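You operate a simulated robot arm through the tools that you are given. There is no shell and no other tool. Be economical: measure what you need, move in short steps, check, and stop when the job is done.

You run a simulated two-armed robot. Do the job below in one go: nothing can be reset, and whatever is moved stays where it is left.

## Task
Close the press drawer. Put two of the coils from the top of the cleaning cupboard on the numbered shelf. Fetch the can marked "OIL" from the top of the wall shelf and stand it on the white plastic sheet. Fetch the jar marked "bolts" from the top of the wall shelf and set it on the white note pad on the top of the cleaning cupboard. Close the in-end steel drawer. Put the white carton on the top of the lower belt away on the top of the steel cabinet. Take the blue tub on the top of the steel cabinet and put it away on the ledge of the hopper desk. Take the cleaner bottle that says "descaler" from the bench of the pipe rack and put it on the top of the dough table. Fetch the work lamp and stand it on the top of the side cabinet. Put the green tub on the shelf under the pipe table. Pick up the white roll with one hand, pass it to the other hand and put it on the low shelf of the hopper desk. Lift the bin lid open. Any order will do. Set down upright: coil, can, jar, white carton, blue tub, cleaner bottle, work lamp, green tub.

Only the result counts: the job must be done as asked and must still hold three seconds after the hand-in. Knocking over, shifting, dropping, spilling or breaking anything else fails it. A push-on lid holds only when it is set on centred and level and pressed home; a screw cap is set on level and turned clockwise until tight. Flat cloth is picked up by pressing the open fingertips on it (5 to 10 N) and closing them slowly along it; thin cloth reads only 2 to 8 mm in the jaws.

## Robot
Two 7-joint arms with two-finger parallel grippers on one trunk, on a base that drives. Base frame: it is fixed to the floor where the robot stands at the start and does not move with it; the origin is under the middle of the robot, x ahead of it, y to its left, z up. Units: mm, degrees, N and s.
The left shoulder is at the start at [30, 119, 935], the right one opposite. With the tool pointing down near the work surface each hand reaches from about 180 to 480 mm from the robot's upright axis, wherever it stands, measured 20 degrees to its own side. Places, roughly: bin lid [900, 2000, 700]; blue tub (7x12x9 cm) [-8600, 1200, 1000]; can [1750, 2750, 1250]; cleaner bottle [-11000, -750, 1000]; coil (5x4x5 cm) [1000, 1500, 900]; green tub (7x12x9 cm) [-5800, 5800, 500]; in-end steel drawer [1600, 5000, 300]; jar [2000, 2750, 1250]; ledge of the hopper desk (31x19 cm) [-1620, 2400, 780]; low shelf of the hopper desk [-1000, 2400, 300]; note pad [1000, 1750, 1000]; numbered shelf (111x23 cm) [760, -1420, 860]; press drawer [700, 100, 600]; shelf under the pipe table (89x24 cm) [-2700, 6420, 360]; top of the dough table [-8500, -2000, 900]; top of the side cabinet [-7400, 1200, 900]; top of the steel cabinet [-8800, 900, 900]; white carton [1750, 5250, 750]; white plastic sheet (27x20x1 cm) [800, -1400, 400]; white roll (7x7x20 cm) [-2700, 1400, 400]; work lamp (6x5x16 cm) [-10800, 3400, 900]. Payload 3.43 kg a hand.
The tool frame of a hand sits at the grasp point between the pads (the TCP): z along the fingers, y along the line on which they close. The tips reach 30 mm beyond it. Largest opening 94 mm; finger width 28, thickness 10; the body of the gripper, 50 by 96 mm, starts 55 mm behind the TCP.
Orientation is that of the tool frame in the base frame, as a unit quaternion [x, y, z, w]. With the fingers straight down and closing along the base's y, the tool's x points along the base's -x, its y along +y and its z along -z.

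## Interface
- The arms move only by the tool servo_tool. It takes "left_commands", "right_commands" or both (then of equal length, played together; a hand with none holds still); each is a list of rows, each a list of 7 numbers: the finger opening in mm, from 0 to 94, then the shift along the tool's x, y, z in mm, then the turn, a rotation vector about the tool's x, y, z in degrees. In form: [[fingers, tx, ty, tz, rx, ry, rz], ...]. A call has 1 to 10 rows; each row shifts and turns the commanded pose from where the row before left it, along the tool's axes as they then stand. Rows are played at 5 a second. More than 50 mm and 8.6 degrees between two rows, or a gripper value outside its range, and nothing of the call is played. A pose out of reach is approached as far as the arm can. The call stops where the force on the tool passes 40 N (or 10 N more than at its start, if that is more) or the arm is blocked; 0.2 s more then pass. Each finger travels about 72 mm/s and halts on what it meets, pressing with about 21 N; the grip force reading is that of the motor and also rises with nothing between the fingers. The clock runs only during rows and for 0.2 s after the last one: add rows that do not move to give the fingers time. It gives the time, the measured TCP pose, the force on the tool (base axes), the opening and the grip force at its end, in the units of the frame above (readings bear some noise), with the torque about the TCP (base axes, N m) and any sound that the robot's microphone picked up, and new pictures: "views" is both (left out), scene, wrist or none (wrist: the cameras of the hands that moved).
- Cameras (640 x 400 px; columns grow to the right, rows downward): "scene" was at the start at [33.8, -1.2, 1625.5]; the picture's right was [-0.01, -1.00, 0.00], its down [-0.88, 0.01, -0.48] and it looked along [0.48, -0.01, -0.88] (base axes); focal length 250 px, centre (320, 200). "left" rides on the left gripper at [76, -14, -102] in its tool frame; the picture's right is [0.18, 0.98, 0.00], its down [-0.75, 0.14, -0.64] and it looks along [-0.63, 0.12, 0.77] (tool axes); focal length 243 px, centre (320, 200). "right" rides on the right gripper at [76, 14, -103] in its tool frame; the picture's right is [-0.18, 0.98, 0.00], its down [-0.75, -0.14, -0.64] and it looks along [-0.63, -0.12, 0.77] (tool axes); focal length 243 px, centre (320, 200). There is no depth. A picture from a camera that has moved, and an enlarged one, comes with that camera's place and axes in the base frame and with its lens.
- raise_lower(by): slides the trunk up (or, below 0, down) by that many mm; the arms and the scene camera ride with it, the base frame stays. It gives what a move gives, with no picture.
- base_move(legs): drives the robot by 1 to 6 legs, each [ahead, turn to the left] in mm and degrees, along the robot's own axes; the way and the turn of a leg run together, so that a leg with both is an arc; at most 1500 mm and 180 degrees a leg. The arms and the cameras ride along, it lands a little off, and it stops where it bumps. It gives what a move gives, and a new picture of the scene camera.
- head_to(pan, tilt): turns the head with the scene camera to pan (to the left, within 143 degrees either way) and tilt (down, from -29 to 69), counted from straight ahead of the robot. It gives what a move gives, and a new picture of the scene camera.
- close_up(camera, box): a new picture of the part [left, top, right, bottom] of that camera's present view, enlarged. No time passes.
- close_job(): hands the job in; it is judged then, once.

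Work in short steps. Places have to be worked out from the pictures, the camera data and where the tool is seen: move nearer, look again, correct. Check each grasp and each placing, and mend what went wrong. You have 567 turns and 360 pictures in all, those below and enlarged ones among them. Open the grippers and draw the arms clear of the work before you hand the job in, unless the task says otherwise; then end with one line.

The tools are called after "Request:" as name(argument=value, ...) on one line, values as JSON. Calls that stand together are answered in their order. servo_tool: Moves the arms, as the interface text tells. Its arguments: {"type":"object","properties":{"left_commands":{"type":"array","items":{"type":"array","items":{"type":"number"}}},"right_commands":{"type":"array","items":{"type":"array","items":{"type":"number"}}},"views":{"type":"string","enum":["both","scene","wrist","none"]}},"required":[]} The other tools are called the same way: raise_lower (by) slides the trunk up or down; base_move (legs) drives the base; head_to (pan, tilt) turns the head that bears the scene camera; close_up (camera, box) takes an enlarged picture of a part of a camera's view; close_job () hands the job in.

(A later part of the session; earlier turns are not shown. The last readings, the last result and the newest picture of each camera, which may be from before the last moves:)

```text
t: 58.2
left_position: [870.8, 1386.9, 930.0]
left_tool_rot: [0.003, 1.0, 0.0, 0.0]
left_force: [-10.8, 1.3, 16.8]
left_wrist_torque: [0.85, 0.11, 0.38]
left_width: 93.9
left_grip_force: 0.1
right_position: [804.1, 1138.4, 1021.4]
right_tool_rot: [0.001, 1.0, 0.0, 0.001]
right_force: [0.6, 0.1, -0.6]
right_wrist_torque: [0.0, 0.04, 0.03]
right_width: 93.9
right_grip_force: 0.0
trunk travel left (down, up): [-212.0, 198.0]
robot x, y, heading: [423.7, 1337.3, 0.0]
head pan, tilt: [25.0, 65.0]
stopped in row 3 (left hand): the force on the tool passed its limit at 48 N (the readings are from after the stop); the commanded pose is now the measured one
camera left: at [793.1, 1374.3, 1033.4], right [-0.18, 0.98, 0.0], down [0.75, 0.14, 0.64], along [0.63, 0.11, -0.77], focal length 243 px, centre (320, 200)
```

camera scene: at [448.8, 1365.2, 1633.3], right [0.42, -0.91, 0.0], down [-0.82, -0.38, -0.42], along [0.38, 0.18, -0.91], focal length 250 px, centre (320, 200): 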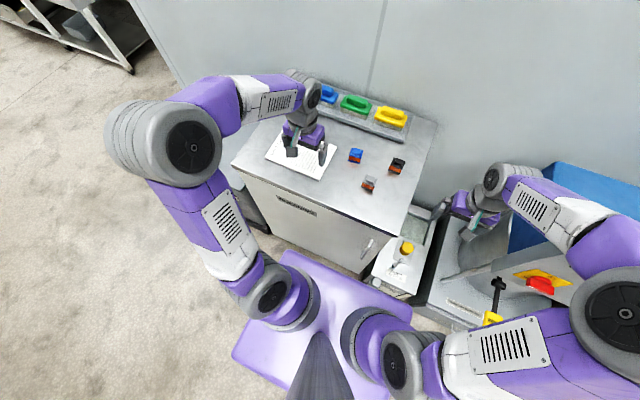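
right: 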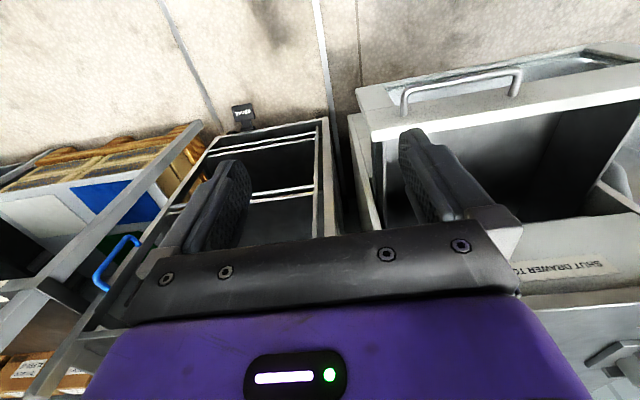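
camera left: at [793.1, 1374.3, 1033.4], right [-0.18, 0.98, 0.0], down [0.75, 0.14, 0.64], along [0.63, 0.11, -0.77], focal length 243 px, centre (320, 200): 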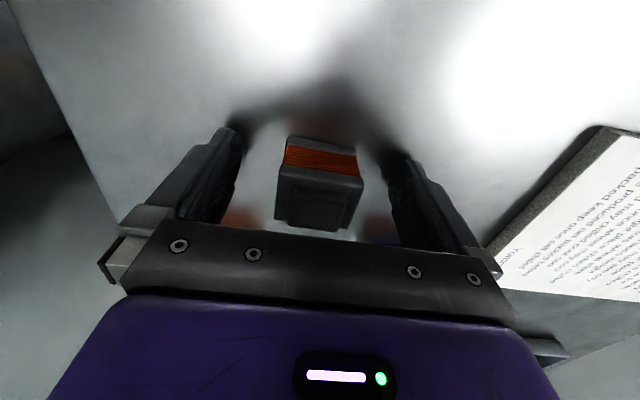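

The tips touched the top (surface z≈898). I lift 6 mm and close.

Request:
servo_tool(left_commands=[[94, 0, 0, -6, 0, 0, 0], [60, 0, 0, 0, 0, 0, 0], [30, 0, 0, 0, 0, 0, 0], [20, 0, 0, 0, 0, 0, 0], [20, 0, 0, 0, 0, 0, 0]], views="none")

```text
t: 59.4
left_position: [873.1, 1388.5, 934.5]
left_tool_rot: [0.004, 1.0, 0.0, 0.001]
left_force: [0.1, -1.1, 1.8]
left_wrist_torque: [0.02, -0.08, 0.04]
left_width: 46.3
left_grip_force: 21.0
right_position: [803.7, 1138.1, 1020.8]
right_tool_rot: [0.002, 1.0, -0.001, 0.0]
right_force: [0.5, -0.1, -0.2]
right_wrist_torque: [0.02, 0.01, 0.03]
right_width: 94.1
right_grip_force: 0.0
trunk travel left (down, up): [-212.0, 198.0]
robot x, y, heading: [427.1, 1341.0, 0.1]
head pan, tilt: [25.0, 65.0]
```

Gripped at 46 mm. I lift the coil, draw the left hand back and to the left, then drive 90 mm closer for the black coil.

Request:
servo_tool(left_commands=[[20, 0, 0, -40, 0, 0, 0], [20, 0, 0, -40, 0, 0, 0], [20, 0, 0, -40, 0, 0, 0], [20, 40, 20, 0, 0, 0, 0], [20, 40, 20, 0, 0, 0, 0], [20, 0, 45, 0, 0, 0, 0], [20, 0, 45, 0, 0, 0, 0], [20, 0, 0, 0, 0, 0, 0]], views="none")

Request:
base_move(legs=[[90, 0]])

```text
t: 61.2
left_position: [792.9, 1519.4, 1054.1]
left_tool_rot: [0.004, 1.0, 0.0, 0.001]
left_force: [-0.7, 0.4, -0.7]
left_wrist_torque: [0.02, 0.02, 0.01]
left_width: 19.6
left_grip_force: 0.0
right_position: [805.1, 1137.7, 1019.7]
right_tool_rot: [0.002, 1.0, 0.0, 0.0]
right_force: [0.1, 0.9, 0.5]
right_wrist_torque: [0.04, 0.01, -0.03]
right_width: 94.1
right_grip_force: 0.1
trunk travel left (down, up): [-212.0, 198.0]
robot x, y, heading: [425.5, 1338.7, 0.1]
head pan, tilt: [25.0, 65.0]
```

```text
t: 62.3
left_position: [859.8, 1518.8, 1054.0]
left_tool_rot: [0.008, 1.0, -0.001, 0.001]
left_force: [-0.1, -1.0, 0.5]
left_wrist_torque: [0.02, -0.03, -0.01]
left_width: 19.8
left_grip_force: 0.2
right_position: [867.6, 1136.4, 1020.8]
right_tool_rot: [0.006, 1.0, -0.002, 0.001]
right_force: [-0.8, 0.0, 0.8]
right_wrist_torque: [-0.02, -0.02, 0.05]
right_width: 93.9
right_grip_force: 0.0
trunk travel left (down, up): [-212.0, 198.0]
robot x, y, heading: [488.8, 1338.8, -0.5]
head pan, tilt: [25.0, 65.0]
stopped in leg 1: the robot was blocked; the commanded pose is now the measured one
camera scene: at [511.8, 1367.0, 1633.3], right [0.41, -0.91, 0.0], down [-0.82, -0.38, -0.42], along [0.39, 0.17, -0.91], focal length 250 px, centre (320, 200)
```

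scene: 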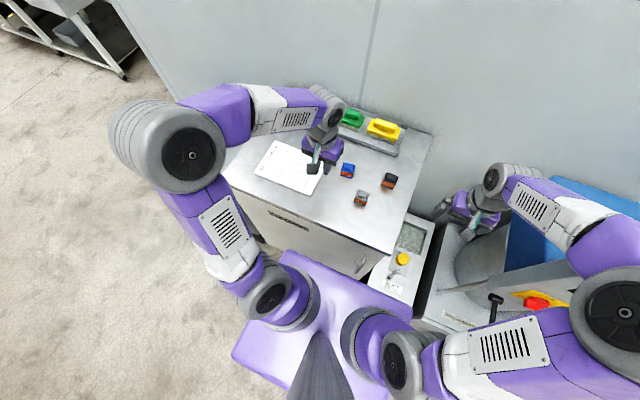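

The coil slipped out; it's still standing. I go back over it and look closely before grasping again.

Request:
servo_tool(left_commands=[[94, -10, -45, 0, 0, 0, 0], [94, 0, -45, 0, 0, 0, 0], [94, 0, -41, 0, 0, 0, 0], [94, 0, 0, 40, 0, 0, 0], [94, 0, 0, 0, 0, 0, 0]], views="wrist")

Request:
close_up(camera="left", box=[220, 80, 420, 240])

```text
t: 63.5
left_position: [870.1, 1385.0, 1016.0]
left_tool_rot: [0.008, 1.0, -0.001, 0.001]
left_force: [0.4, 0.0, -1.3]
left_wrist_torque: [0.02, 0.0, 0.02]
left_width: 94.2
left_grip_force: 0.1
right_position: [870.0, 1136.1, 1019.8]
right_tool_rot: [0.006, 1.0, 0.0, 0.001]
right_force: [0.6, -0.3, 0.4]
right_wrist_torque: [0.03, 0.01, 0.0]
right_width: 94.0
right_grip_force: 0.1
trunk travel left (down, up): [-212.0, 198.0]
robot x, y, heading: [490.8, 1336.9, -0.6]
head pan, tilt: [25.0, 65.0]
camera left: at [792.8, 1373.7, 1119.0], right [-0.17, 0.99, 0.0], down [0.75, 0.13, 0.64], along [0.63, 0.11, -0.77], focal length 243 px, centre (320, 200)
```

left: 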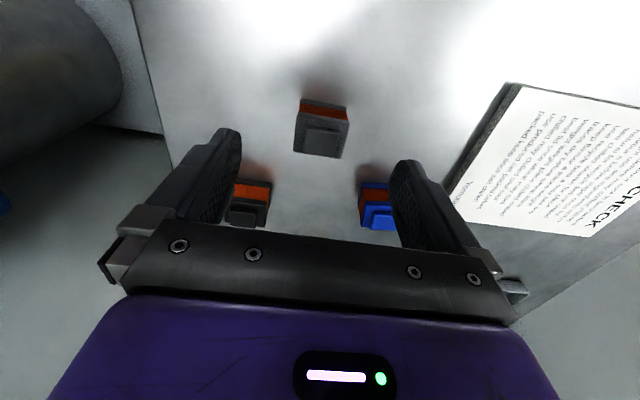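

```text
2.50 times, centred on (320, 160) of left
camera zoom: at [792.8, 1373.7, 1119.0], right [-0.17, 0.99, 0.0], down [0.75, 0.13, 0.64], along [0.63, 0.11, -0.77], focal length 606 px, centre (320, 300)
```

zoom: 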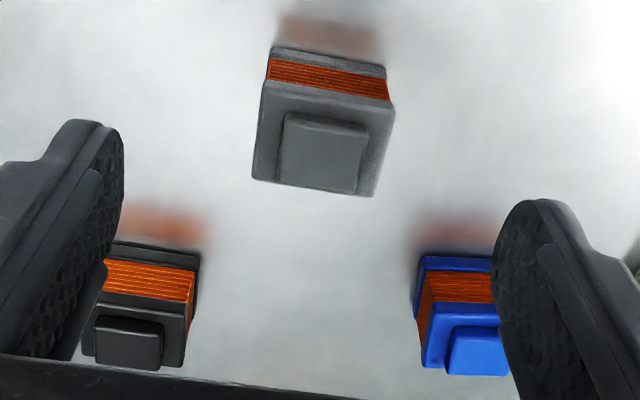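

The coil is axis-aligned. I go down again, lower than before (tips just above the top), squeeze fully and lift slowly.

Request:
servo_tool(left_commands=[[94, -4, 4, 40, 0, 0, 0], [94, 0, 0, 35, 0, 0, 0], [94, 0, 0, 10, 0, 0, 0], [60, 0, 0, 0, 0, 0, 0], [0, 0, 0, 0, 0, 0, 0], [0, 0, 0, 0, 0, 0, 0], [0, 0, 0, 0, 0, 0, 0], [0, 0, 0, 0, 0, 0, 0]], views="wrist")

```text
t: 65.1
left_position: [874.3, 1391.6, 930.1]
left_tool_rot: [0.009, 1.0, 0.0, 0.003]
left_force: [-4.9, 2.6, 14.2]
left_wrist_torque: [0.34, 0.27, 0.06]
left_width: 45.9
left_grip_force: 20.7
right_position: [867.4, 1137.0, 1019.6]
right_tool_rot: [0.007, 1.0, 0.0, 0.001]
right_force: [-0.1, 0.2, -0.3]
right_wrist_torque: [-0.02, 0.03, 0.0]
right_width: 94.0
right_grip_force: 0.1
trunk travel left (down, up): [-212.0, 198.0]
robot x, y, heading: [491.7, 1340.1, -0.2]
head pan, tilt: [25.0, 65.0]
stopped in row 8 (left hand): the force on the tool passed its limit at 41 N (the readings are from after the stop); the commanded pose is now the measured one
camera left: at [795.8, 1378.9, 1032.9], right [-0.17, 0.99, 0.0], down [0.75, 0.13, 0.65], along [0.64, 0.11, -0.76], focal length 243 px, centre (320, 200)
```

left: 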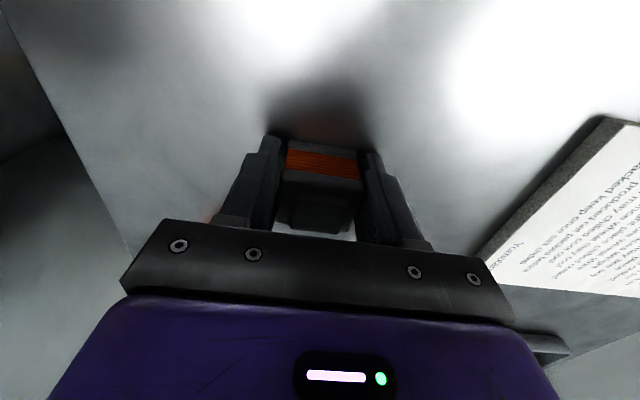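

Firm grip at 46 mm, low on the coil. I lift slowly and check.

Request:
servo_tool(left_commands=[[0, 0, 0, -5, 0, 0, 0], [0, 0, 0, -15, 0, 0, 0], [0, 0, 0, -20, 0, 0, 0], [0, 0, 0, -20, 0, 0, 0], [0, 0, 0, 0, 0, 0, 0]], views="wrist")

```text
t: 66.3
left_position: [874.9, 1390.4, 988.5]
left_tool_rot: [0.009, 1.0, -0.001, 0.003]
left_force: [0.8, 0.6, -1.4]
left_wrist_torque: [0.03, 0.0, 0.02]
left_width: 46.3
left_grip_force: 21.1
right_position: [868.2, 1136.8, 1020.3]
right_tool_rot: [0.007, 1.0, -0.001, 0.0]
right_force: [-0.3, 1.0, 0.0]
right_wrist_torque: [0.02, -0.03, 0.01]
right_width: 94.0
right_grip_force: 0.0
trunk travel left (down, up): [-212.0, 198.0]
robot x, y, heading: [489.9, 1342.4, -0.3]
head pan, tilt: [25.0, 65.0]
camera left: at [795.9, 1377.7, 1091.3], right [-0.17, 0.99, 0.0], down [0.75, 0.13, 0.65], along [0.64, 0.11, -0.76], focal length 243 px, centre (320, 200)
```

left: 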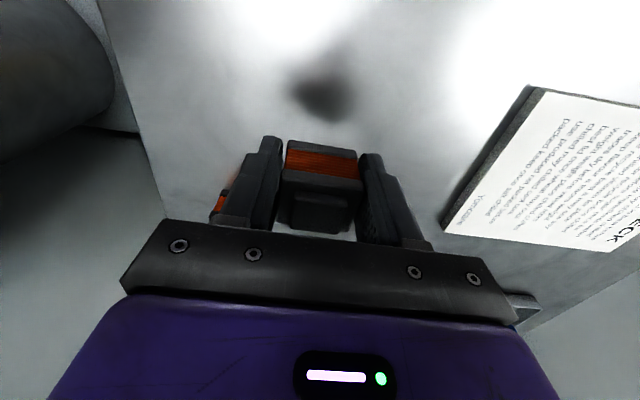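

It holds. I move the left hand up and away while the right hand goes above the black coil at about (974,1329).

Request:
servo_tool(left_commands=[[0, 20, 0, -40, 0, 0, 0], [0, 20, 30, -30, 0, 0, 0], [0, 20, 40, 0, 0, 0, 0], [0, 20, 40, 0, 0, 0, 0], [0, 0, 40, 0, 0, 0, 0], [0, 0, 0, 0, 0, 0, 0], [0, 0, 0, 0, 0, 0, 0], [0, 0, 0, 0, 0, 0, 0]], right_commands=[[94, 0, 0, 0, 0, 0, 0], [94, -10, 20, 0, 0, 0, 0], [94, -15, 35, 0, 0, 0, 0], [94, -20, 35, 0, 0, 0, 0], [94, -20, 35, 0, 0, 0, 0], [94, -20, 35, 0, 0, 0, 0], [94, -16, 32, 10, 0, 0, 0], [94, 0, 0, 0, 0, 0, 0]], views="wrist")

```text
t: 68.1
left_position: [798.0, 1539.7, 1058.3]
left_tool_rot: [0.009, 1.0, -0.002, 0.003]
left_force: [0.2, -0.8, -2.0]
left_wrist_torque: [0.0, -0.02, 0.01]
left_width: 45.9
left_grip_force: 21.2
right_position: [970.7, 1330.1, 1009.6]
right_tool_rot: [0.007, 1.0, -0.001, 0.0]
right_force: [-0.2, -0.6, -0.4]
right_wrist_torque: [0.05, -0.02, 0.01]
right_width: 94.0
right_grip_force: 0.0
trunk travel left (down, up): [-212.0, 198.0]
robot x, y, heading: [489.9, 1342.6, -0.8]
head pan, tilt: [25.0, 65.0]
camera right: at [893.7, 1346.7, 1111.4], right [0.2, 0.98, 0.0], down [0.75, -0.15, 0.64], along [0.63, -0.13, -0.77], focal length 243 px, centre (320, 200)
camera left: at [719.4, 1526.3, 1161.1], right [-0.17, 0.99, 0.0], down [0.75, 0.13, 0.65], along [0.64, 0.11, -0.76], focal length 243 px, centre (320, 200)
```

right: 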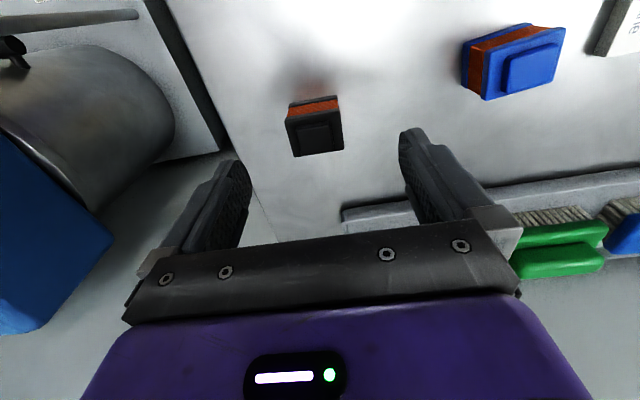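
left: 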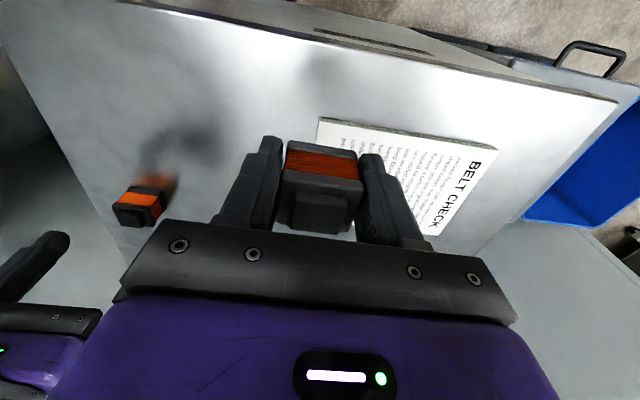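

Aligned over the black coil. I lower, squeeze and lift slowly.

Request:
servo_tool(right_commands=[[94, 0, 0, 40, 0, 0, 0], [94, 0, 0, 30, 0, 0, 0], [94, 0, 0, 8, 0, 0, 0], [60, 0, 0, 0, 0, 0, 0], [0, 0, 0, 0, 0, 0, 0], [0, 0, 0, 0, 0, 0, 0], [0, 0, 0, 0, 0, 0, 0]], views="none")

Request:
servo_tool(right_commands=[[0, 0, 0, -5, 0, 0, 0], [0, 0, 0, -15, 0, 0, 0], [0, 0, 0, -20, 0, 0, 0], [0, 0, 0, -20, 0, 0, 0], [0, 0, 0, -30, 0, 0, 0], [0, 0, 0, 0, 0, 0, 0]], views="wrist")

```text
t: 69.7
left_position: [798.2, 1539.2, 1058.1]
left_tool_rot: [0.009, 1.0, 0.0, 0.001]
left_force: [-0.4, 0.5, -1.9]
left_wrist_torque: [-0.02, -0.04, 0.02]
left_width: 45.8
left_grip_force: 21.4
right_position: [971.0, 1325.9, 931.6]
right_tool_rot: [0.008, 1.0, -0.001, 0.0]
right_force: [0.5, -0.4, -0.5]
right_wrist_torque: [0.0, 0.01, 0.03]
right_width: 46.0
right_grip_force: 21.0
trunk travel left (down, up): [-212.0, 198.0]
robot x, y, heading: [490.7, 1341.4, -0.3]
head pan, tilt: [25.0, 65.0]
```

```text
t: 71.1
left_position: [798.0, 1539.4, 1057.1]
left_tool_rot: [0.009, 1.0, -0.001, 0.002]
left_force: [-0.5, -0.4, -1.8]
left_wrist_torque: [0.02, 0.01, 0.03]
left_width: 45.9
left_grip_force: 21.4
right_position: [971.4, 1323.5, 1022.5]
right_tool_rot: [0.007, 1.0, 0.0, 0.0]
right_force: [0.2, -0.4, -2.6]
right_wrist_torque: [0.0, 0.0, -0.01]
right_width: 46.6
right_grip_force: 21.1
trunk travel left (down, up): [-212.0, 198.0]
robot x, y, heading: [490.0, 1342.4, -0.4]
head pan, tilt: [25.0, 65.0]
camera right: at [894.3, 1340.0, 1123.9], right [0.2, 0.98, 0.0], down [0.75, -0.15, 0.64], along [0.63, -0.13, -0.77], focal length 243 px, centre (320, 200)
```

right: 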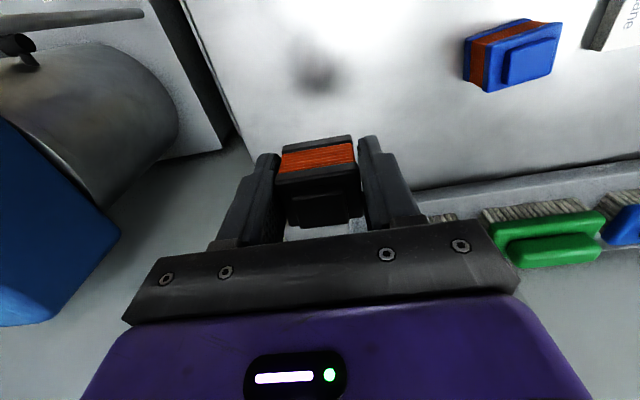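

Both coils are held. I retract the right hand, back off and drive to the rack with the numbered shelf.

Request:
servo_tool(right_commands=[[0, 25, -40, -10, 0, 0, 0], [0, 25, -40, -10, 0, 0, 0], [0, 25, -40, 0, 0, 0, 0], [0, 25, -40, 0, 0, 0, 0], [0, 0, -20, 0, 0, 0, 0], [0, 0, 0, 0, 0, 0, 0]], views="none")

Request:
base_move(legs=[[-550, 0], [0, -90], [1370, 0], [1370, 0], [0, 90]])

Request:
head_to(pan=0, tilt=45)

```text
t: 72.5
left_position: [797.7, 1540.2, 1058.1]
left_tool_rot: [0.008, 1.0, -0.001, 0.002]
left_force: [0.1, -0.2, -1.8]
left_wrist_torque: [-0.01, 0.01, -0.02]
left_width: 46.0
left_grip_force: 20.6
right_position: [870.0, 1148.1, 1041.7]
right_tool_rot: [0.007, 1.0, -0.001, 0.001]
right_force: [-0.3, 0.4, -1.2]
right_wrist_torque: [-0.02, -0.02, 0.01]
right_width: 46.3
right_grip_force: 21.4
trunk travel left (down, up): [-212.0, 198.0]
robot x, y, heading: [488.0, 1340.7, -0.3]
head pan, tilt: [25.0, 65.0]
```

```text
t: 92.6
left_position: [-25.1, -1745.6, 1057.2]
left_tool_rot: [0.727, 0.687, -0.002, 0.001]
left_force: [-0.5, 0.1, -1.0]
left_wrist_torque: [0.01, 0.01, 0.01]
left_width: 45.9
left_grip_force: 20.9
right_position: [-418.2, -1803.7, 1041.4]
right_tool_rot: [0.726, 0.688, 0.0, -0.001]
right_force: [-0.1, 0.1, -1.6]
right_wrist_torque: [0.04, 0.0, 0.0]
right_width: 46.2
right_grip_force: 21.3
trunk travel left (down, up): [-212.0, 198.0]
robot x, y, heading: [-211.2, -1431.2, -92.8]
head pan, tilt: [25.0, 65.0]
stopped in leg 4: the robot was blocked; the commanded pose is now the measured one
camera scene: at [-188.4, -1457.1, 1633.3], right [-0.93, -0.38, 0.0], down [-0.34, 0.84, -0.42], along [0.16, -0.39, -0.91], focal length 250 px, centre (320, 200)
```

scene: 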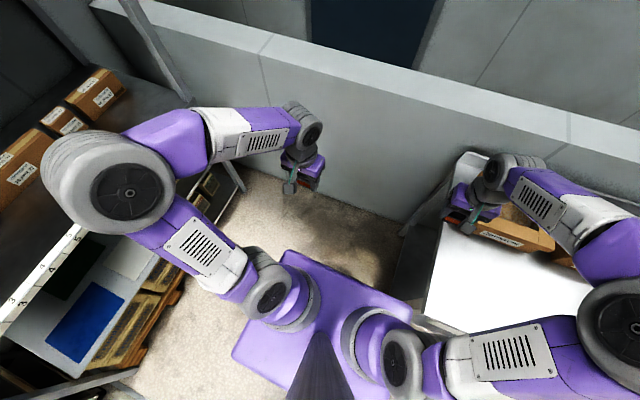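

```text
t: 93.5
left_position: [-26.0, -1746.0, 1057.9]
left_tool_rot: [0.726, 0.687, -0.002, 0.002]
left_force: [-0.4, -1.0, -1.3]
left_wrist_torque: [0.01, -0.02, 0.03]
left_width: 45.7
left_grip_force: 21.0
right_position: [-419.1, -1804.6, 1041.9]
right_tool_rot: [0.725, 0.689, 0.0, -0.001]
right_force: [0.2, -0.3, -1.4]
right_wrist_torque: [0.02, 0.03, 0.02]
right_width: 46.3
right_grip_force: 21.2
trunk travel left (down, up): [-212.0, 198.0]
robot x, y, heading: [-208.5, -1430.8, -92.8]
head pan, tilt: [0.0, 45.0]
camera scene: at [-215.3, -1482.2, 1658.3], right [-1.0, 0.05, 0.0], down [0.03, 0.71, -0.71], along [-0.03, -0.71, -0.71], focal length 250 px, centre (320, 200)
```

scene: 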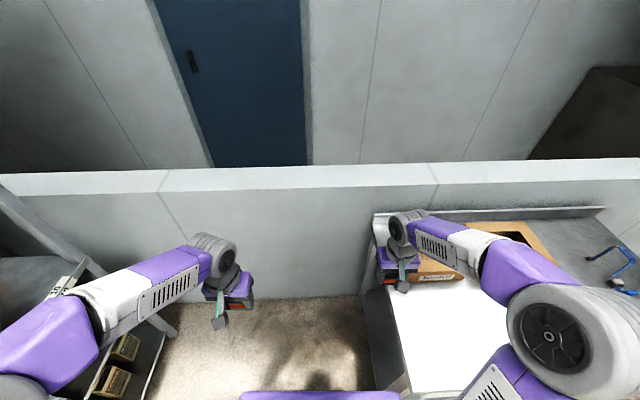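

The base bumped against something near the packing table on the right. I look closely before backing off.

Request:
close_up(camera="scene", box=[340, 190, 640, 400])

Request:
base_move(legs=[[-150, 0]])

```text
1.90 times, centred on (490, 295) of scene
camera zoom: at [-215.3, -1482.2, 1658.3], right [-1.0, 0.05, 0.0], down [0.03, 0.71, -0.71], along [-0.03, -0.71, -0.71], focal length 477 px, centre (-4, 19)
```

zoom: 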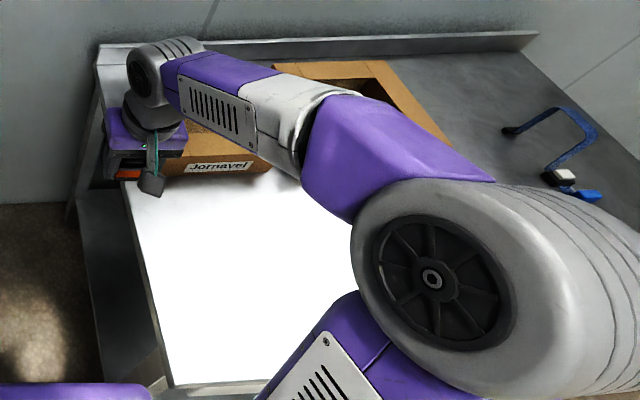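

```text
t: 94.9
left_position: [-20.1, -1602.5, 1057.8]
left_tool_rot: [0.727, 0.687, -0.003, 0.002]
left_force: [-1.0, 0.6, -1.8]
left_wrist_torque: [-0.03, 0.01, -0.01]
left_width: 45.9
left_grip_force: 20.6
right_position: [-414.3, -1658.7, 1041.5]
right_tool_rot: [0.727, 0.687, -0.001, -0.001]
right_force: [0.4, 0.0, -1.2]
right_wrist_torque: [-0.05, 0.02, 0.01]
right_width: 46.3
right_grip_force: 20.9
trunk travel left (down, up): [-212.0, 198.0]
robot x, y, heading: [-203.5, -1286.3, -92.6]
head pan, tilt: [0.0, 45.0]
camera scene: at [-208.6, -1336.7, 1658.4], right [-1.0, 0.05, 0.0], down [0.04, 0.71, -0.71], along [-0.04, -0.71, -0.71], focal length 250 px, centre (320, 200)
```

scene: 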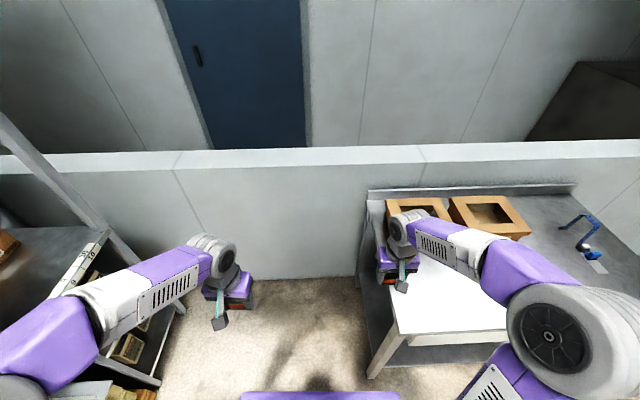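

The boxes on the table look undisturbed. I turn to face the rack and look.

Request:
base_move(legs=[[0, 92.6]])

Request:
head_to(pan=-8, tilt=38)

```text
t: 99.3
left_position: [98.1, -1080.5, 1058.6]
left_tool_rot: [-0.005, 1.0, -0.001, 0.003]
left_force: [-0.1, 0.5, -1.6]
left_wrist_torque: [-0.01, 0.0, 0.03]
left_width: 46.0
left_grip_force: 20.9
right_position: [182.8, -1468.0, 1040.7]
right_tool_rot: [-0.008, 1.0, 0.0, 0.0]
right_force: [0.2, -0.4, -2.0]
right_wrist_torque: [0.0, 0.03, 0.01]
right_width: 46.1
right_grip_force: 21.3
trunk travel left (down, up): [-212.0, 198.0]
robot x, y, heading: [-205.2, -1287.0, 0.9]
head pan, tilt: [0.0, 45.0]
camera scene: at [-154.6, -1285.6, 1658.3], right [0.02, -1.0, 0.0], down [-0.71, -0.01, -0.71], along [0.71, 0.01, -0.71], focal length 250 px, centre (320, 200)
```

scene: 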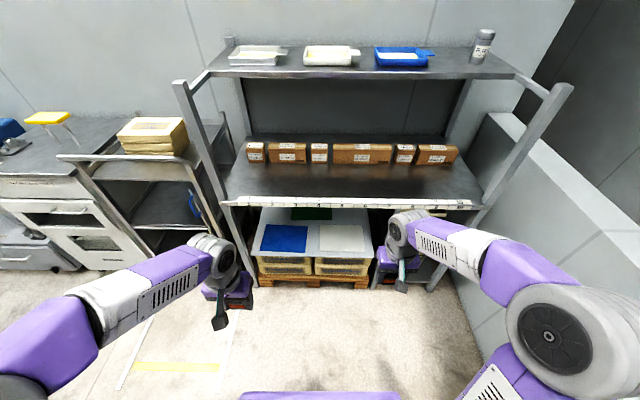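

```text
t: 100.0
left_position: [96.8, -1079.1, 1058.3]
left_tool_rot: [-0.005, 1.0, -0.001, 0.003]
left_force: [0.3, 0.1, -1.0]
left_wrist_torque: [0.0, 0.01, 0.03]
left_width: 45.8
left_grip_force: 21.4
right_position: [181.7, -1469.2, 1042.0]
right_tool_rot: [-0.007, 1.0, -0.001, 0.0]
right_force: [-0.8, 0.1, -1.7]
right_wrist_torque: [-0.01, -0.01, -0.01]
right_width: 46.3
right_grip_force: 20.7
trunk travel left (down, up): [-212.0, 198.0]
robot x, y, heading: [-206.2, -1290.8, 1.2]
head pan, tilt: [-8.0, 38.0]
camera scene: at [-150.2, -1297.6, 1668.6], right [-0.12, -0.99, 0.0], down [-0.61, 0.07, -0.79], along [0.78, -0.09, -0.62], focal length 250 px, centre (320, 200)
```

scene: 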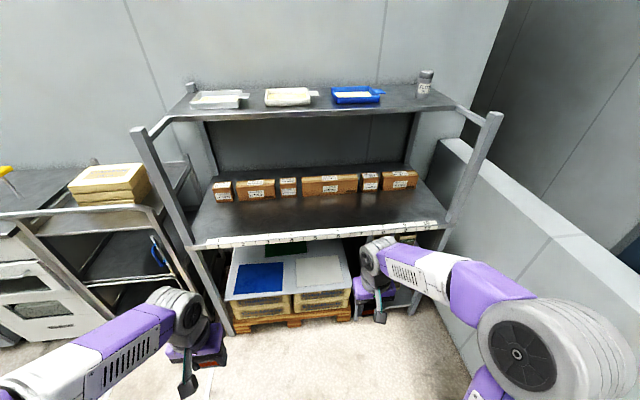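

The numbered shelf (front strip at x≈617) is clear in front of the boxes. I drive up to it.

Request:
base_move(legs=[[500, -1]])

Request:
servo_tool(left_commands=[[0, -40, -20, -10, 0, 0, 0], [0, -40, -20, -10, 0, 0, 0], [0, 0, 0, 40, 0, 0, 0], [0, 0, 0, 40, 0, 0, 0], [0, 0, 0, 0, 0, 0, 0]], right_commands=[[0, 0, 10, 0, 0, 0, 0], [0, 0, 0, 0, 0, 0, 0], [0, 0, 0, 30, 0, 0, 0], [0, 0, 0, 30, 0, 0, 0], [0, 0, 0, 0, 0, 0, 0]], views="wrist")

```text
t: 102.9
left_position: [607.0, -1077.8, 1058.0]
left_tool_rot: [0.002, 1.0, -0.001, 0.002]
left_force: [0.2, -0.2, -2.2]
left_wrist_torque: [-0.04, 0.06, -0.01]
left_width: 45.9
left_grip_force: 20.9
right_position: [684.1, -1468.2, 1042.0]
right_tool_rot: [0.0, 1.0, -0.001, 0.0]
right_force: [-0.2, 0.8, -2.0]
right_wrist_torque: [-0.03, 0.0, -0.01]
right_width: 46.2
right_grip_force: 20.8
trunk travel left (down, up): [-212.0, 198.0]
robot x, y, heading: [300.8, -1282.3, 0.2]
head pan, tilt: [-8.0, 38.0]
camera scene: at [355.7, -1292.5, 1668.6], right [-0.13, -0.99, 0.0], down [-0.61, 0.08, -0.79], along [0.78, -0.11, -0.62], focal length 250 px, centre (320, 200)
```

scene: 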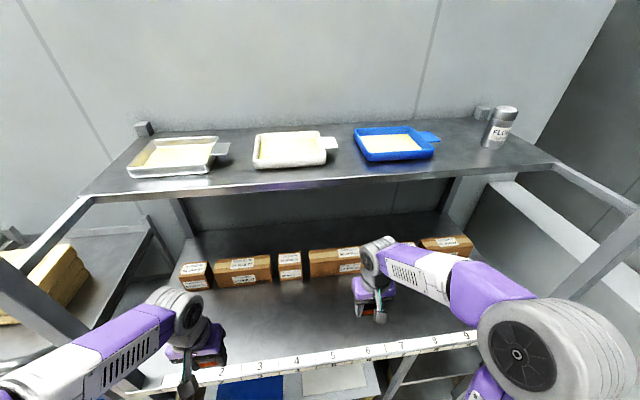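

```text
t: 104.1
left_position: [687.5, -1120.0, 996.4]
left_tool_rot: [0.002, 1.0, 0.0, 0.004]
left_force: [0.0, -0.4, -1.2]
left_wrist_torque: [0.01, 0.0, 0.0]
left_width: 45.9
left_grip_force: 20.9
right_position: [685.2, -1460.3, 981.8]
right_tool_rot: [0.0, 1.0, 0.0, -0.001]
right_force: [0.3, -0.5, -0.8]
right_wrist_torque: [0.01, -0.04, 0.02]
right_width: 46.2
right_grip_force: 20.9
trunk travel left (down, up): [-212.0, 198.0]
robot x, y, heading: [302.9, -1282.3, 0.3]
head pan, tilt: [-8.0, 38.0]
camera right: at [607.6, -1444.8, 1083.2], right [0.18, 0.98, 0.0], down [0.75, -0.14, 0.64], along [0.63, -0.12, -0.77], focal length 243 px, centre (320, 200)
camera left: at [609.8, -1133.6, 1099.8], right [-0.18, 0.98, 0.0], down [0.75, 0.14, 0.65], along [0.64, 0.11, -0.76], focal length 243 px, centre (320, 200)
```

right: 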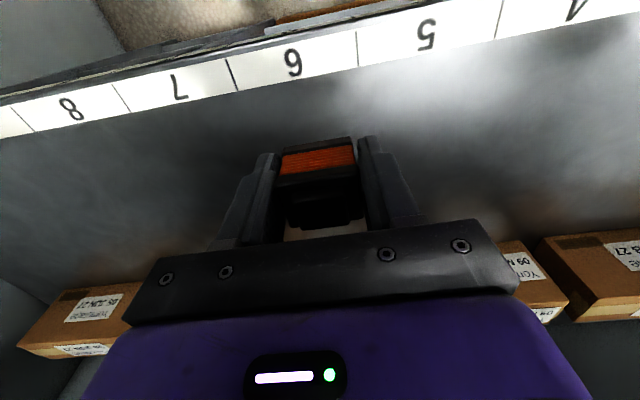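
left: 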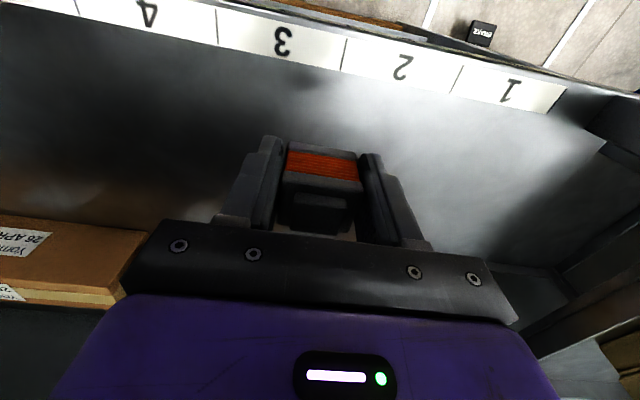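

Strip edge is at x≈660 and boxes stand at x≈910, so I aim for x≈740. I move ahead and lower the left coil until it touches.

Request:
servo_tool(left_commands=[[0, -48, 0, 0, 0, 0, 0], [0, 0, 0, 45, 0, 0, 0], [0, 0, 0, 20, 0, 0, 0], [0, 0, 0, 6, 0, 0, 0], [0, 0, 0, 6, 0, 0, 0], [0, 0, 0, 6, 0, 0, 0], [0, 0, 0, 6, 0, 0, 0], [0, 0, 0, 6, 0, 0, 0], [0, 0, 0, 6, 0, 0, 0], [0, 0, 0, 6, 0, 0, 0]], right_commands=[[0, -48, 0, 0, 0, 0, 0], [0, 0, 0, 45, 0, 0, 0], [0, 0, 0, 0, 0, 0, 0], [0, 0, 0, 0, 0, 0, 0], [0, 0, 0, 0, 0, 0, 0], [0, 0, 0, 0, 0, 0, 0], [0, 0, 0, 0, 0, 0, 0], [0, 0, 0, 0, 0, 0, 0], [0, 0, 0, 0, 0, 0, 0], [0, 0, 0, 0, 0, 0, 0]], views="none")

```text
t: 106.3
left_position: [734.2, -1118.6, 891.9]
left_tool_rot: [0.002, 1.0, -0.002, 0.003]
left_force: [-0.5, -0.5, -1.9]
left_wrist_torque: [0.02, -0.01, 0.03]
left_width: 45.9
left_grip_force: 20.9
right_position: [732.0, -1457.2, 937.0]
right_tool_rot: [0.0, 1.0, -0.001, 0.0]
right_force: [0.3, 0.1, -1.7]
right_wrist_torque: [0.03, 0.03, 0.0]
right_width: 46.5
right_grip_force: 21.1
trunk travel left (down, up): [-212.0, 198.0]
robot x, y, heading: [299.4, -1281.3, 0.3]
head pan, tilt: [-8.0, 38.0]
```

Not down yet (coil bottom near z 860). I continue lowering gently.

Request:
servo_tool(left_commands=[[0, 0, 0, 5, 0, 0, 0], [0, 0, 0, 5, 0, 0, 0], [0, 0, 0, 5, 0, 0, 0], [0, 0, 0, 5, 0, 0, 0], [0, 0, 0, 5, 0, 0, 0], [0, 0, 0, 5, 0, 0, 0], [0, 0, 0, 5, 0, 0, 0], [0, 0, 0, 5, 0, 0, 0]], views="none")

```text
t: 106.9
left_position: [734.1, -1118.7, 889.8]
left_tool_rot: [0.002, 1.0, 0.0, 0.006]
left_force: [-11.7, -0.2, 24.8]
left_wrist_torque: [0.41, 0.67, 0.11]
left_width: 45.8
left_grip_force: 21.0
right_position: [730.2, -1457.0, 937.2]
right_tool_rot: [0.0, 1.0, -0.002, 0.0]
right_force: [0.3, 0.5, -1.2]
right_wrist_torque: [0.0, 0.03, -0.03]
right_width: 46.0
right_grip_force: 21.3
trunk travel left (down, up): [-212.0, 198.0]
robot x, y, heading: [300.6, -1279.1, 0.2]
head pan, tilt: [-8.0, 38.0]
stopped in row 2 (left hand): the force on the tool passed its limit at 49 N (the readings are from after the stop); the commanded pose is now the measured one
```

The left coil is on the shelf. I release and lift the left hand, and at the same time lower the right one.

Request:
servo_tool(left_commands=[[0, 0, 0, -1, 0, 0, 0], [60, 0, 0, 0, 0, 0, 0], [80, 0, 0, 0, 0, 0, 0], [80, 0, 0, -20, 0, 0, 0], [80, 0, 0, -40, 0, 0, 0], [80, 0, 0, -40, 0, 0, 0], [80, 0, 0, -40, 0, 0, 0]], views="wrist")

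Request:
servo_tool(right_commands=[[0, 0, 0, 30, 0, 0, 0], [0, 0, 0, 10, 0, 0, 0], [0, 0, 0, 5, 0, 0, 0], [0, 0, 0, 5, 0, 0, 0], [0, 0, 0, 5, 0, 0, 0], [0, 0, 0, 5, 0, 0, 0]], views="none")

```text
t: 108.5
left_position: [731.6, -1119.9, 1028.8]
left_tool_rot: [0.002, 1.0, -0.001, 0.005]
left_force: [0.4, -0.4, 0.3]
left_wrist_torque: [-0.01, -0.01, 0.05]
left_width: 79.8
left_grip_force: 0.1
right_position: [731.2, -1457.9, 936.4]
right_tool_rot: [0.0, 1.0, -0.001, 0.0]
right_force: [-0.1, -0.5, -0.8]
right_wrist_torque: [0.02, 0.02, -0.01]
right_width: 46.2
right_grip_force: 21.2
trunk travel left (down, up): [-212.0, 198.0]
robot x, y, heading: [298.8, -1278.3, 0.2]
head pan, tilt: [-8.0, 38.0]
camera left: at [653.3, -1133.4, 1131.4], right [-0.18, 0.98, 0.0], down [0.75, 0.14, 0.65], along [0.64, 0.11, -0.76], focal length 243 px, centre (320, 200)
```

left: 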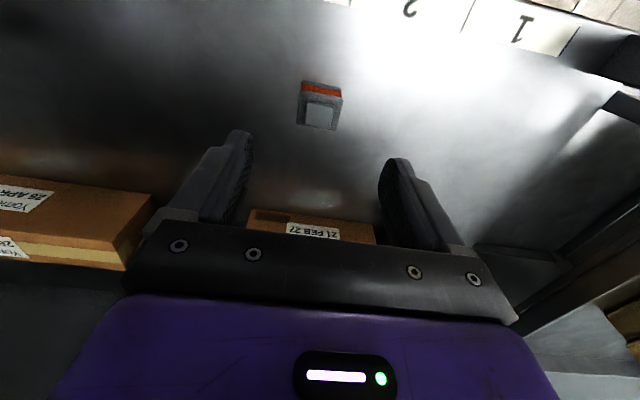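

```text
t: 109.6
left_position: [730.7, -1121.3, 1029.2]
left_tool_rot: [0.003, 1.0, -0.001, 0.006]
left_force: [0.2, 0.0, -0.2]
left_wrist_torque: [-0.01, 0.03, -0.01]
left_width: 80.0
left_grip_force: 0.1
right_position: [730.9, -1457.2, 891.2]
right_tool_rot: [0.0, 1.0, -0.001, 0.004]
right_force: [-8.9, -1.8, 19.5]
right_wrist_torque: [0.4, 0.42, 0.17]
right_width: 46.1
right_grip_force: 21.1
trunk travel left (down, up): [-212.0, 198.0]
robot x, y, heading: [301.8, -1278.6, 0.3]
head pan, tilt: [-8.0, 38.0]
stopped in row 5 (right hand): the force on the tool passed its limit at 48 N (the readings are from after the stop); the commanded pose is now the measured one
```

The left coil stands upright. The right one touches too; I release and lift clear.

Request:
servo_tool(right_commands=[[0, 0, 0, -1, 0, 0, 0], [60, 0, 0, 0, 0, 0, 0], [80, 0, 0, 0, 0, 0, 0], [80, 0, 0, -20, 0, 0, 0], [80, 0, 0, -40, 0, 0, 0], [80, 0, 0, -40, 0, 0, 0], [80, 0, 0, -40, 0, 0, 0], [80, 40, 0, 0, 0, 0, 0], [80, 40, 0, 0, 0, 0, 0]], left_commands=[[80, 0, 0, 0, 0, 0, 0], [80, 0, 0, 0, 0, 0, 0], [80, 0, 0, 0, 0, 0, 0], [80, 0, 0, 0, 0, 0, 0], [80, 0, 0, 0, 0, 0, 0], [80, 0, 0, 0, 0, 0, 0], [80, 0, 0, 0, 0, 0, 0], [80, 40, 0, -15, 0, 0, 0], [80, 40, 0, -15, 0, 0, 0]], views="none")

Request:
head_to(pan=-8, tilt=60)

```text
t: 111.6
left_position: [650.7, -1118.2, 1058.6]
left_tool_rot: [0.002, 1.0, -0.001, 0.006]
left_force: [-1.1, -0.3, 0.0]
left_wrist_torque: [-0.01, -0.03, 0.06]
left_width: 80.0
left_grip_force: 0.0
right_position: [650.0, -1459.9, 1029.8]
right_tool_rot: [-0.001, 1.0, -0.001, 0.003]
right_force: [-0.2, -0.3, -0.6]
right_wrist_torque: [0.0, -0.04, -0.03]
right_width: 80.2
right_grip_force: 0.0
trunk travel left (down, up): [-212.0, 198.0]
robot x, y, heading: [302.8, -1283.9, 0.1]
head pan, tilt: [-8.0, 38.0]
```

```text
t: 112.4
left_position: [652.0, -1119.0, 1058.3]
left_tool_rot: [0.001, 1.0, -0.001, 0.005]
left_force: [0.2, -1.0, 0.1]
left_wrist_torque: [0.0, 0.01, -0.01]
left_width: 80.0
left_grip_force: 0.0
right_position: [651.0, -1458.3, 1028.2]
right_tool_rot: [0.001, 1.0, -0.001, 0.003]
right_force: [-0.1, 0.9, 0.1]
right_wrist_torque: [0.0, -0.03, 0.0]
right_width: 80.3
right_grip_force: 0.1
trunk travel left (down, up): [-212.0, 198.0]
robot x, y, heading: [299.5, -1284.2, 0.3]
head pan, tilt: [-8.0, 60.0]
camera scene: at [335.0, -1289.9, 1638.9], right [-0.13, -0.99, 0.0], down [-0.86, 0.12, -0.5], along [0.5, -0.07, -0.87], focal length 250 px, centre (320, 200)
```

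scene: 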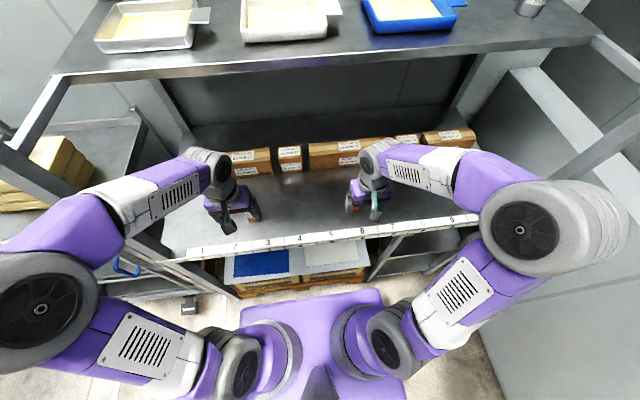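

Coils done. Next is the wall shelf with the can and jar; I drive back and up along y.

Request:
base_move(legs=[[-480, 0], [0, 90], [1350, 0], [1350, 0], [1100, 0], [0, -90]])

Request:
head_to(pan=0, tilt=15)

```text
t: 141.2
left_position: [32.3, 2762.2, 1058.2]
left_tool_rot: [-0.028, 1.0, -0.001, 0.005]
left_force: [-0.5, 0.1, -0.6]
left_wrist_torque: [-0.03, 0.02, 0.01]
left_width: 80.1
left_grip_force: 0.0
right_position: [51.3, 2422.7, 1029.9]
right_tool_rot: [-0.03, 1.0, 0.0, 0.002]
right_force: [-0.4, 0.2, -0.1]
right_wrist_torque: [0.0, 0.0, 0.01]
right_width: 80.1
right_grip_force: 0.0
trunk travel left (down, up): [-212.0, 198.0]
robot x, y, heading: [-308.2, 2581.1, 3.7]
head pan, tilt: [-8.0, 60.0]
camera scene: at [-275.0, 2572.1, 1638.9], right [-0.07, -1.0, 0.0], down [-0.86, 0.06, -0.5], along [0.5, -0.04, -0.87], focal length 250 px, centre (320, 200)
```

scene: 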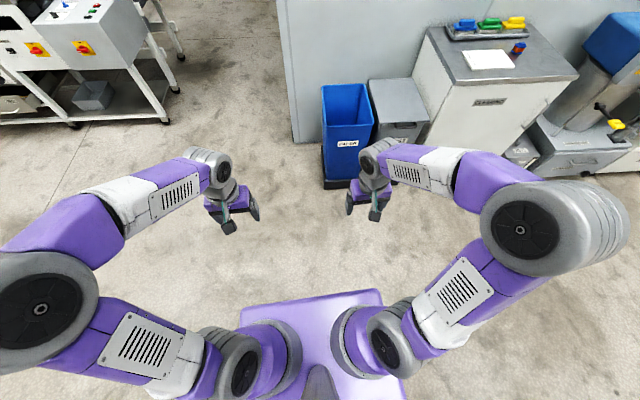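

```text
t: 142.3
left_position: [31.4, 2762.5, 1057.4]
left_tool_rot: [-0.029, 1.0, -0.001, 0.005]
left_force: [-0.4, 0.6, 0.2]
left_wrist_torque: [-0.02, 0.01, 0.02]
left_width: 80.1
left_grip_force: 0.0
right_position: [50.4, 2422.8, 1028.7]
right_tool_rot: [-0.03, 1.0, -0.001, 0.002]
right_force: [0.5, -1.1, 0.0]
right_wrist_torque: [0.01, -0.03, 0.03]
right_width: 80.1
right_grip_force: 0.0
trunk travel left (down, up): [-212.0, 198.0]
robot x, y, heading: [-305.3, 2580.1, 3.8]
head pan, tilt: [0.0, 15.0]
camera scene: at [-248.2, 2583.3, 1705.1], right [0.07, -1.0, 0.0], down [-0.26, -0.02, -0.97], along [0.96, 0.06, -0.26], focal length 250 px, centre (320, 200)
```

scene: 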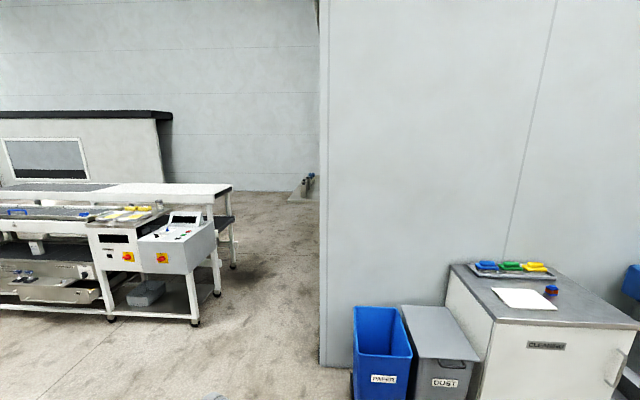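

The wall shelf is on the far face of that wall (x≈1875, y≈2750–2850, z≈1240). I drive around the corner to approach it facing −y.

Request:
base_move(legs=[[0, 14.2], [1150, 0], [1116, 0]])

Request:
head_to(pan=-100, tilt=25)

```text
t: 151.9
left_position: [1582.7, 3391.1, 1060.9]
left_tool_rot: [-0.158, 0.987, 0.0, 0.01]
left_force: [-0.7, 0.5, 0.1]
left_wrist_torque: [0.04, 0.02, 0.0]
left_width: 80.1
left_grip_force: 0.1
right_position: [1691.9, 3067.1, 1039.8]
right_tool_rot: [-0.156, 0.988, 0.003, 0.017]
right_force: [-0.7, 0.6, 0.4]
right_wrist_torque: [-0.03, -0.06, -0.01]
right_width: 79.8
right_grip_force: 0.1
trunk travel left (down, up): [-212.0, 198.0]
robot x, y, heading: [1313.0, 3124.3, 18.4]
head pan, tilt: [0.0, 15.0]
stopped in leg 3: the robot was blocked; the commanded pose is now the measured one
camera scene: at [1350.9, 3145.8, 1706.7], right [0.32, -0.95, 0.0], down [-0.23, -0.08, -0.97], along [0.92, 0.31, -0.25], focal length 250 px, centre (320, 200)
```

scene: 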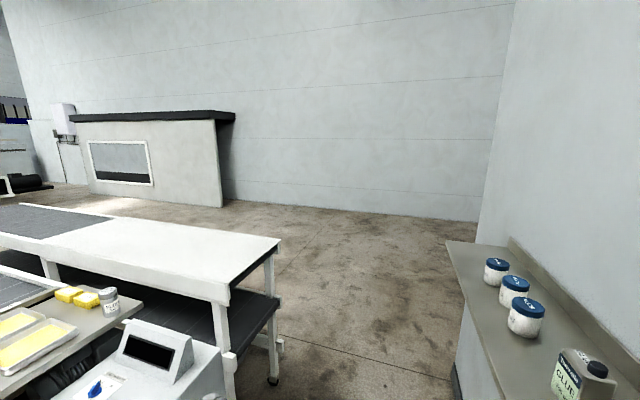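

```text
t: 153.7
left_position: [1582.9, 3391.6, 1062.0]
left_tool_rot: [-0.158, 0.987, 0.001, 0.012]
left_force: [-0.9, 1.5, 0.2]
left_wrist_torque: [-0.02, -0.04, -0.02]
left_width: 79.9
left_grip_force: 0.0
right_position: [1690.7, 3067.3, 1039.4]
right_tool_rot: [-0.156, 0.988, 0.003, 0.017]
right_force: [0.5, -0.2, 0.4]
right_wrist_torque: [0.02, -0.01, 0.01]
right_width: 80.0
right_grip_force: 0.0
trunk travel left (down, up): [-212.0, 198.0]
robot x, y, heading: [1318.6, 3128.1, 18.5]
head pan, tilt: [-100.0, 25.0]
camera scene: at [1274.8, 3025.0, 1688.6], right [-0.99, -0.15, -0.01], down [-0.05, 0.42, -0.91], along [0.14, -0.9, -0.42], focal length 250 px, centre (320, 200)
```

scene: 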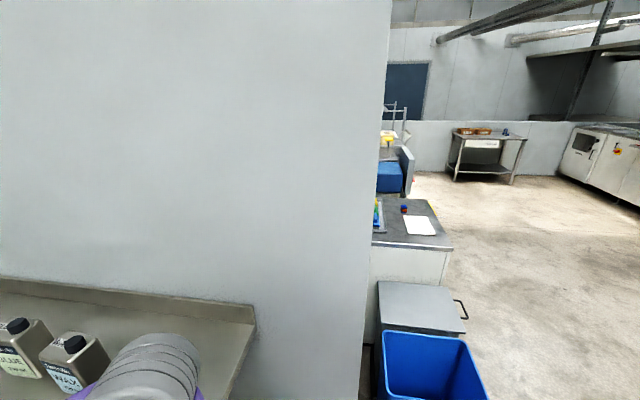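

The right elbow is next to the shelf end. I back off along the same line, and then look from a safer spot.

Request:
base_move(legs=[[-350, 0]])

Request:
close_up(camera="scene", box=[0, 200, 320, 400])

```text
t: 155.9
left_position: [1264.2, 3280.9, 1057.2]
left_tool_rot: [-0.158, 0.987, 0.0, 0.005]
left_force: [-0.3, -0.1, -0.2]
left_wrist_torque: [-0.04, 0.0, 0.01]
left_width: 80.1
left_grip_force: 0.0
right_position: [1371.4, 2956.4, 1032.6]
right_tool_rot: [-0.155, 0.988, 0.003, 0.009]
right_force: [0.4, -0.3, 0.0]
right_wrist_torque: [0.02, -0.04, -0.01]
right_width: 80.1
right_grip_force: 0.0
trunk travel left (down, up): [-212.0, 198.0]
robot x, y, heading: [976.3, 3016.3, 18.3]
head pan, tilt: [-100.0, 25.0]
camera scene: at [963.5, 2916.2, 1688.9], right [-0.99, -0.15, 0.0], down [-0.06, 0.42, -0.91], along [0.13, -0.9, -0.42], focal length 250 px, centre (320, 200)
```

scene: 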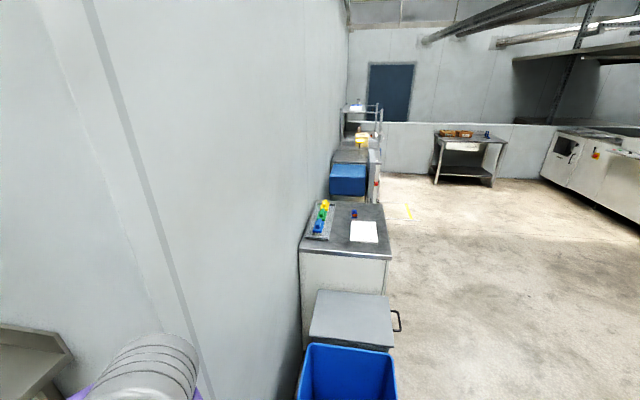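

```text
2.00 times, centred on (160, 300) of scene
camera zoom: at [963.5, 2916.2, 1688.9], right [-0.99, -0.15, 0.0], down [-0.06, 0.42, -0.91], along [0.13, -0.9, -0.42], focal length 500 px, centre (640, 0)
```

zoom: 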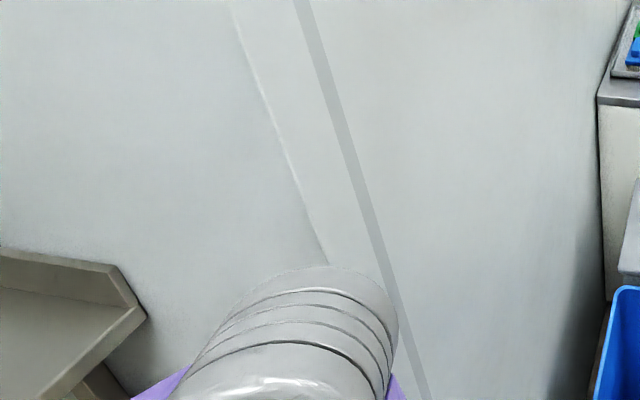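

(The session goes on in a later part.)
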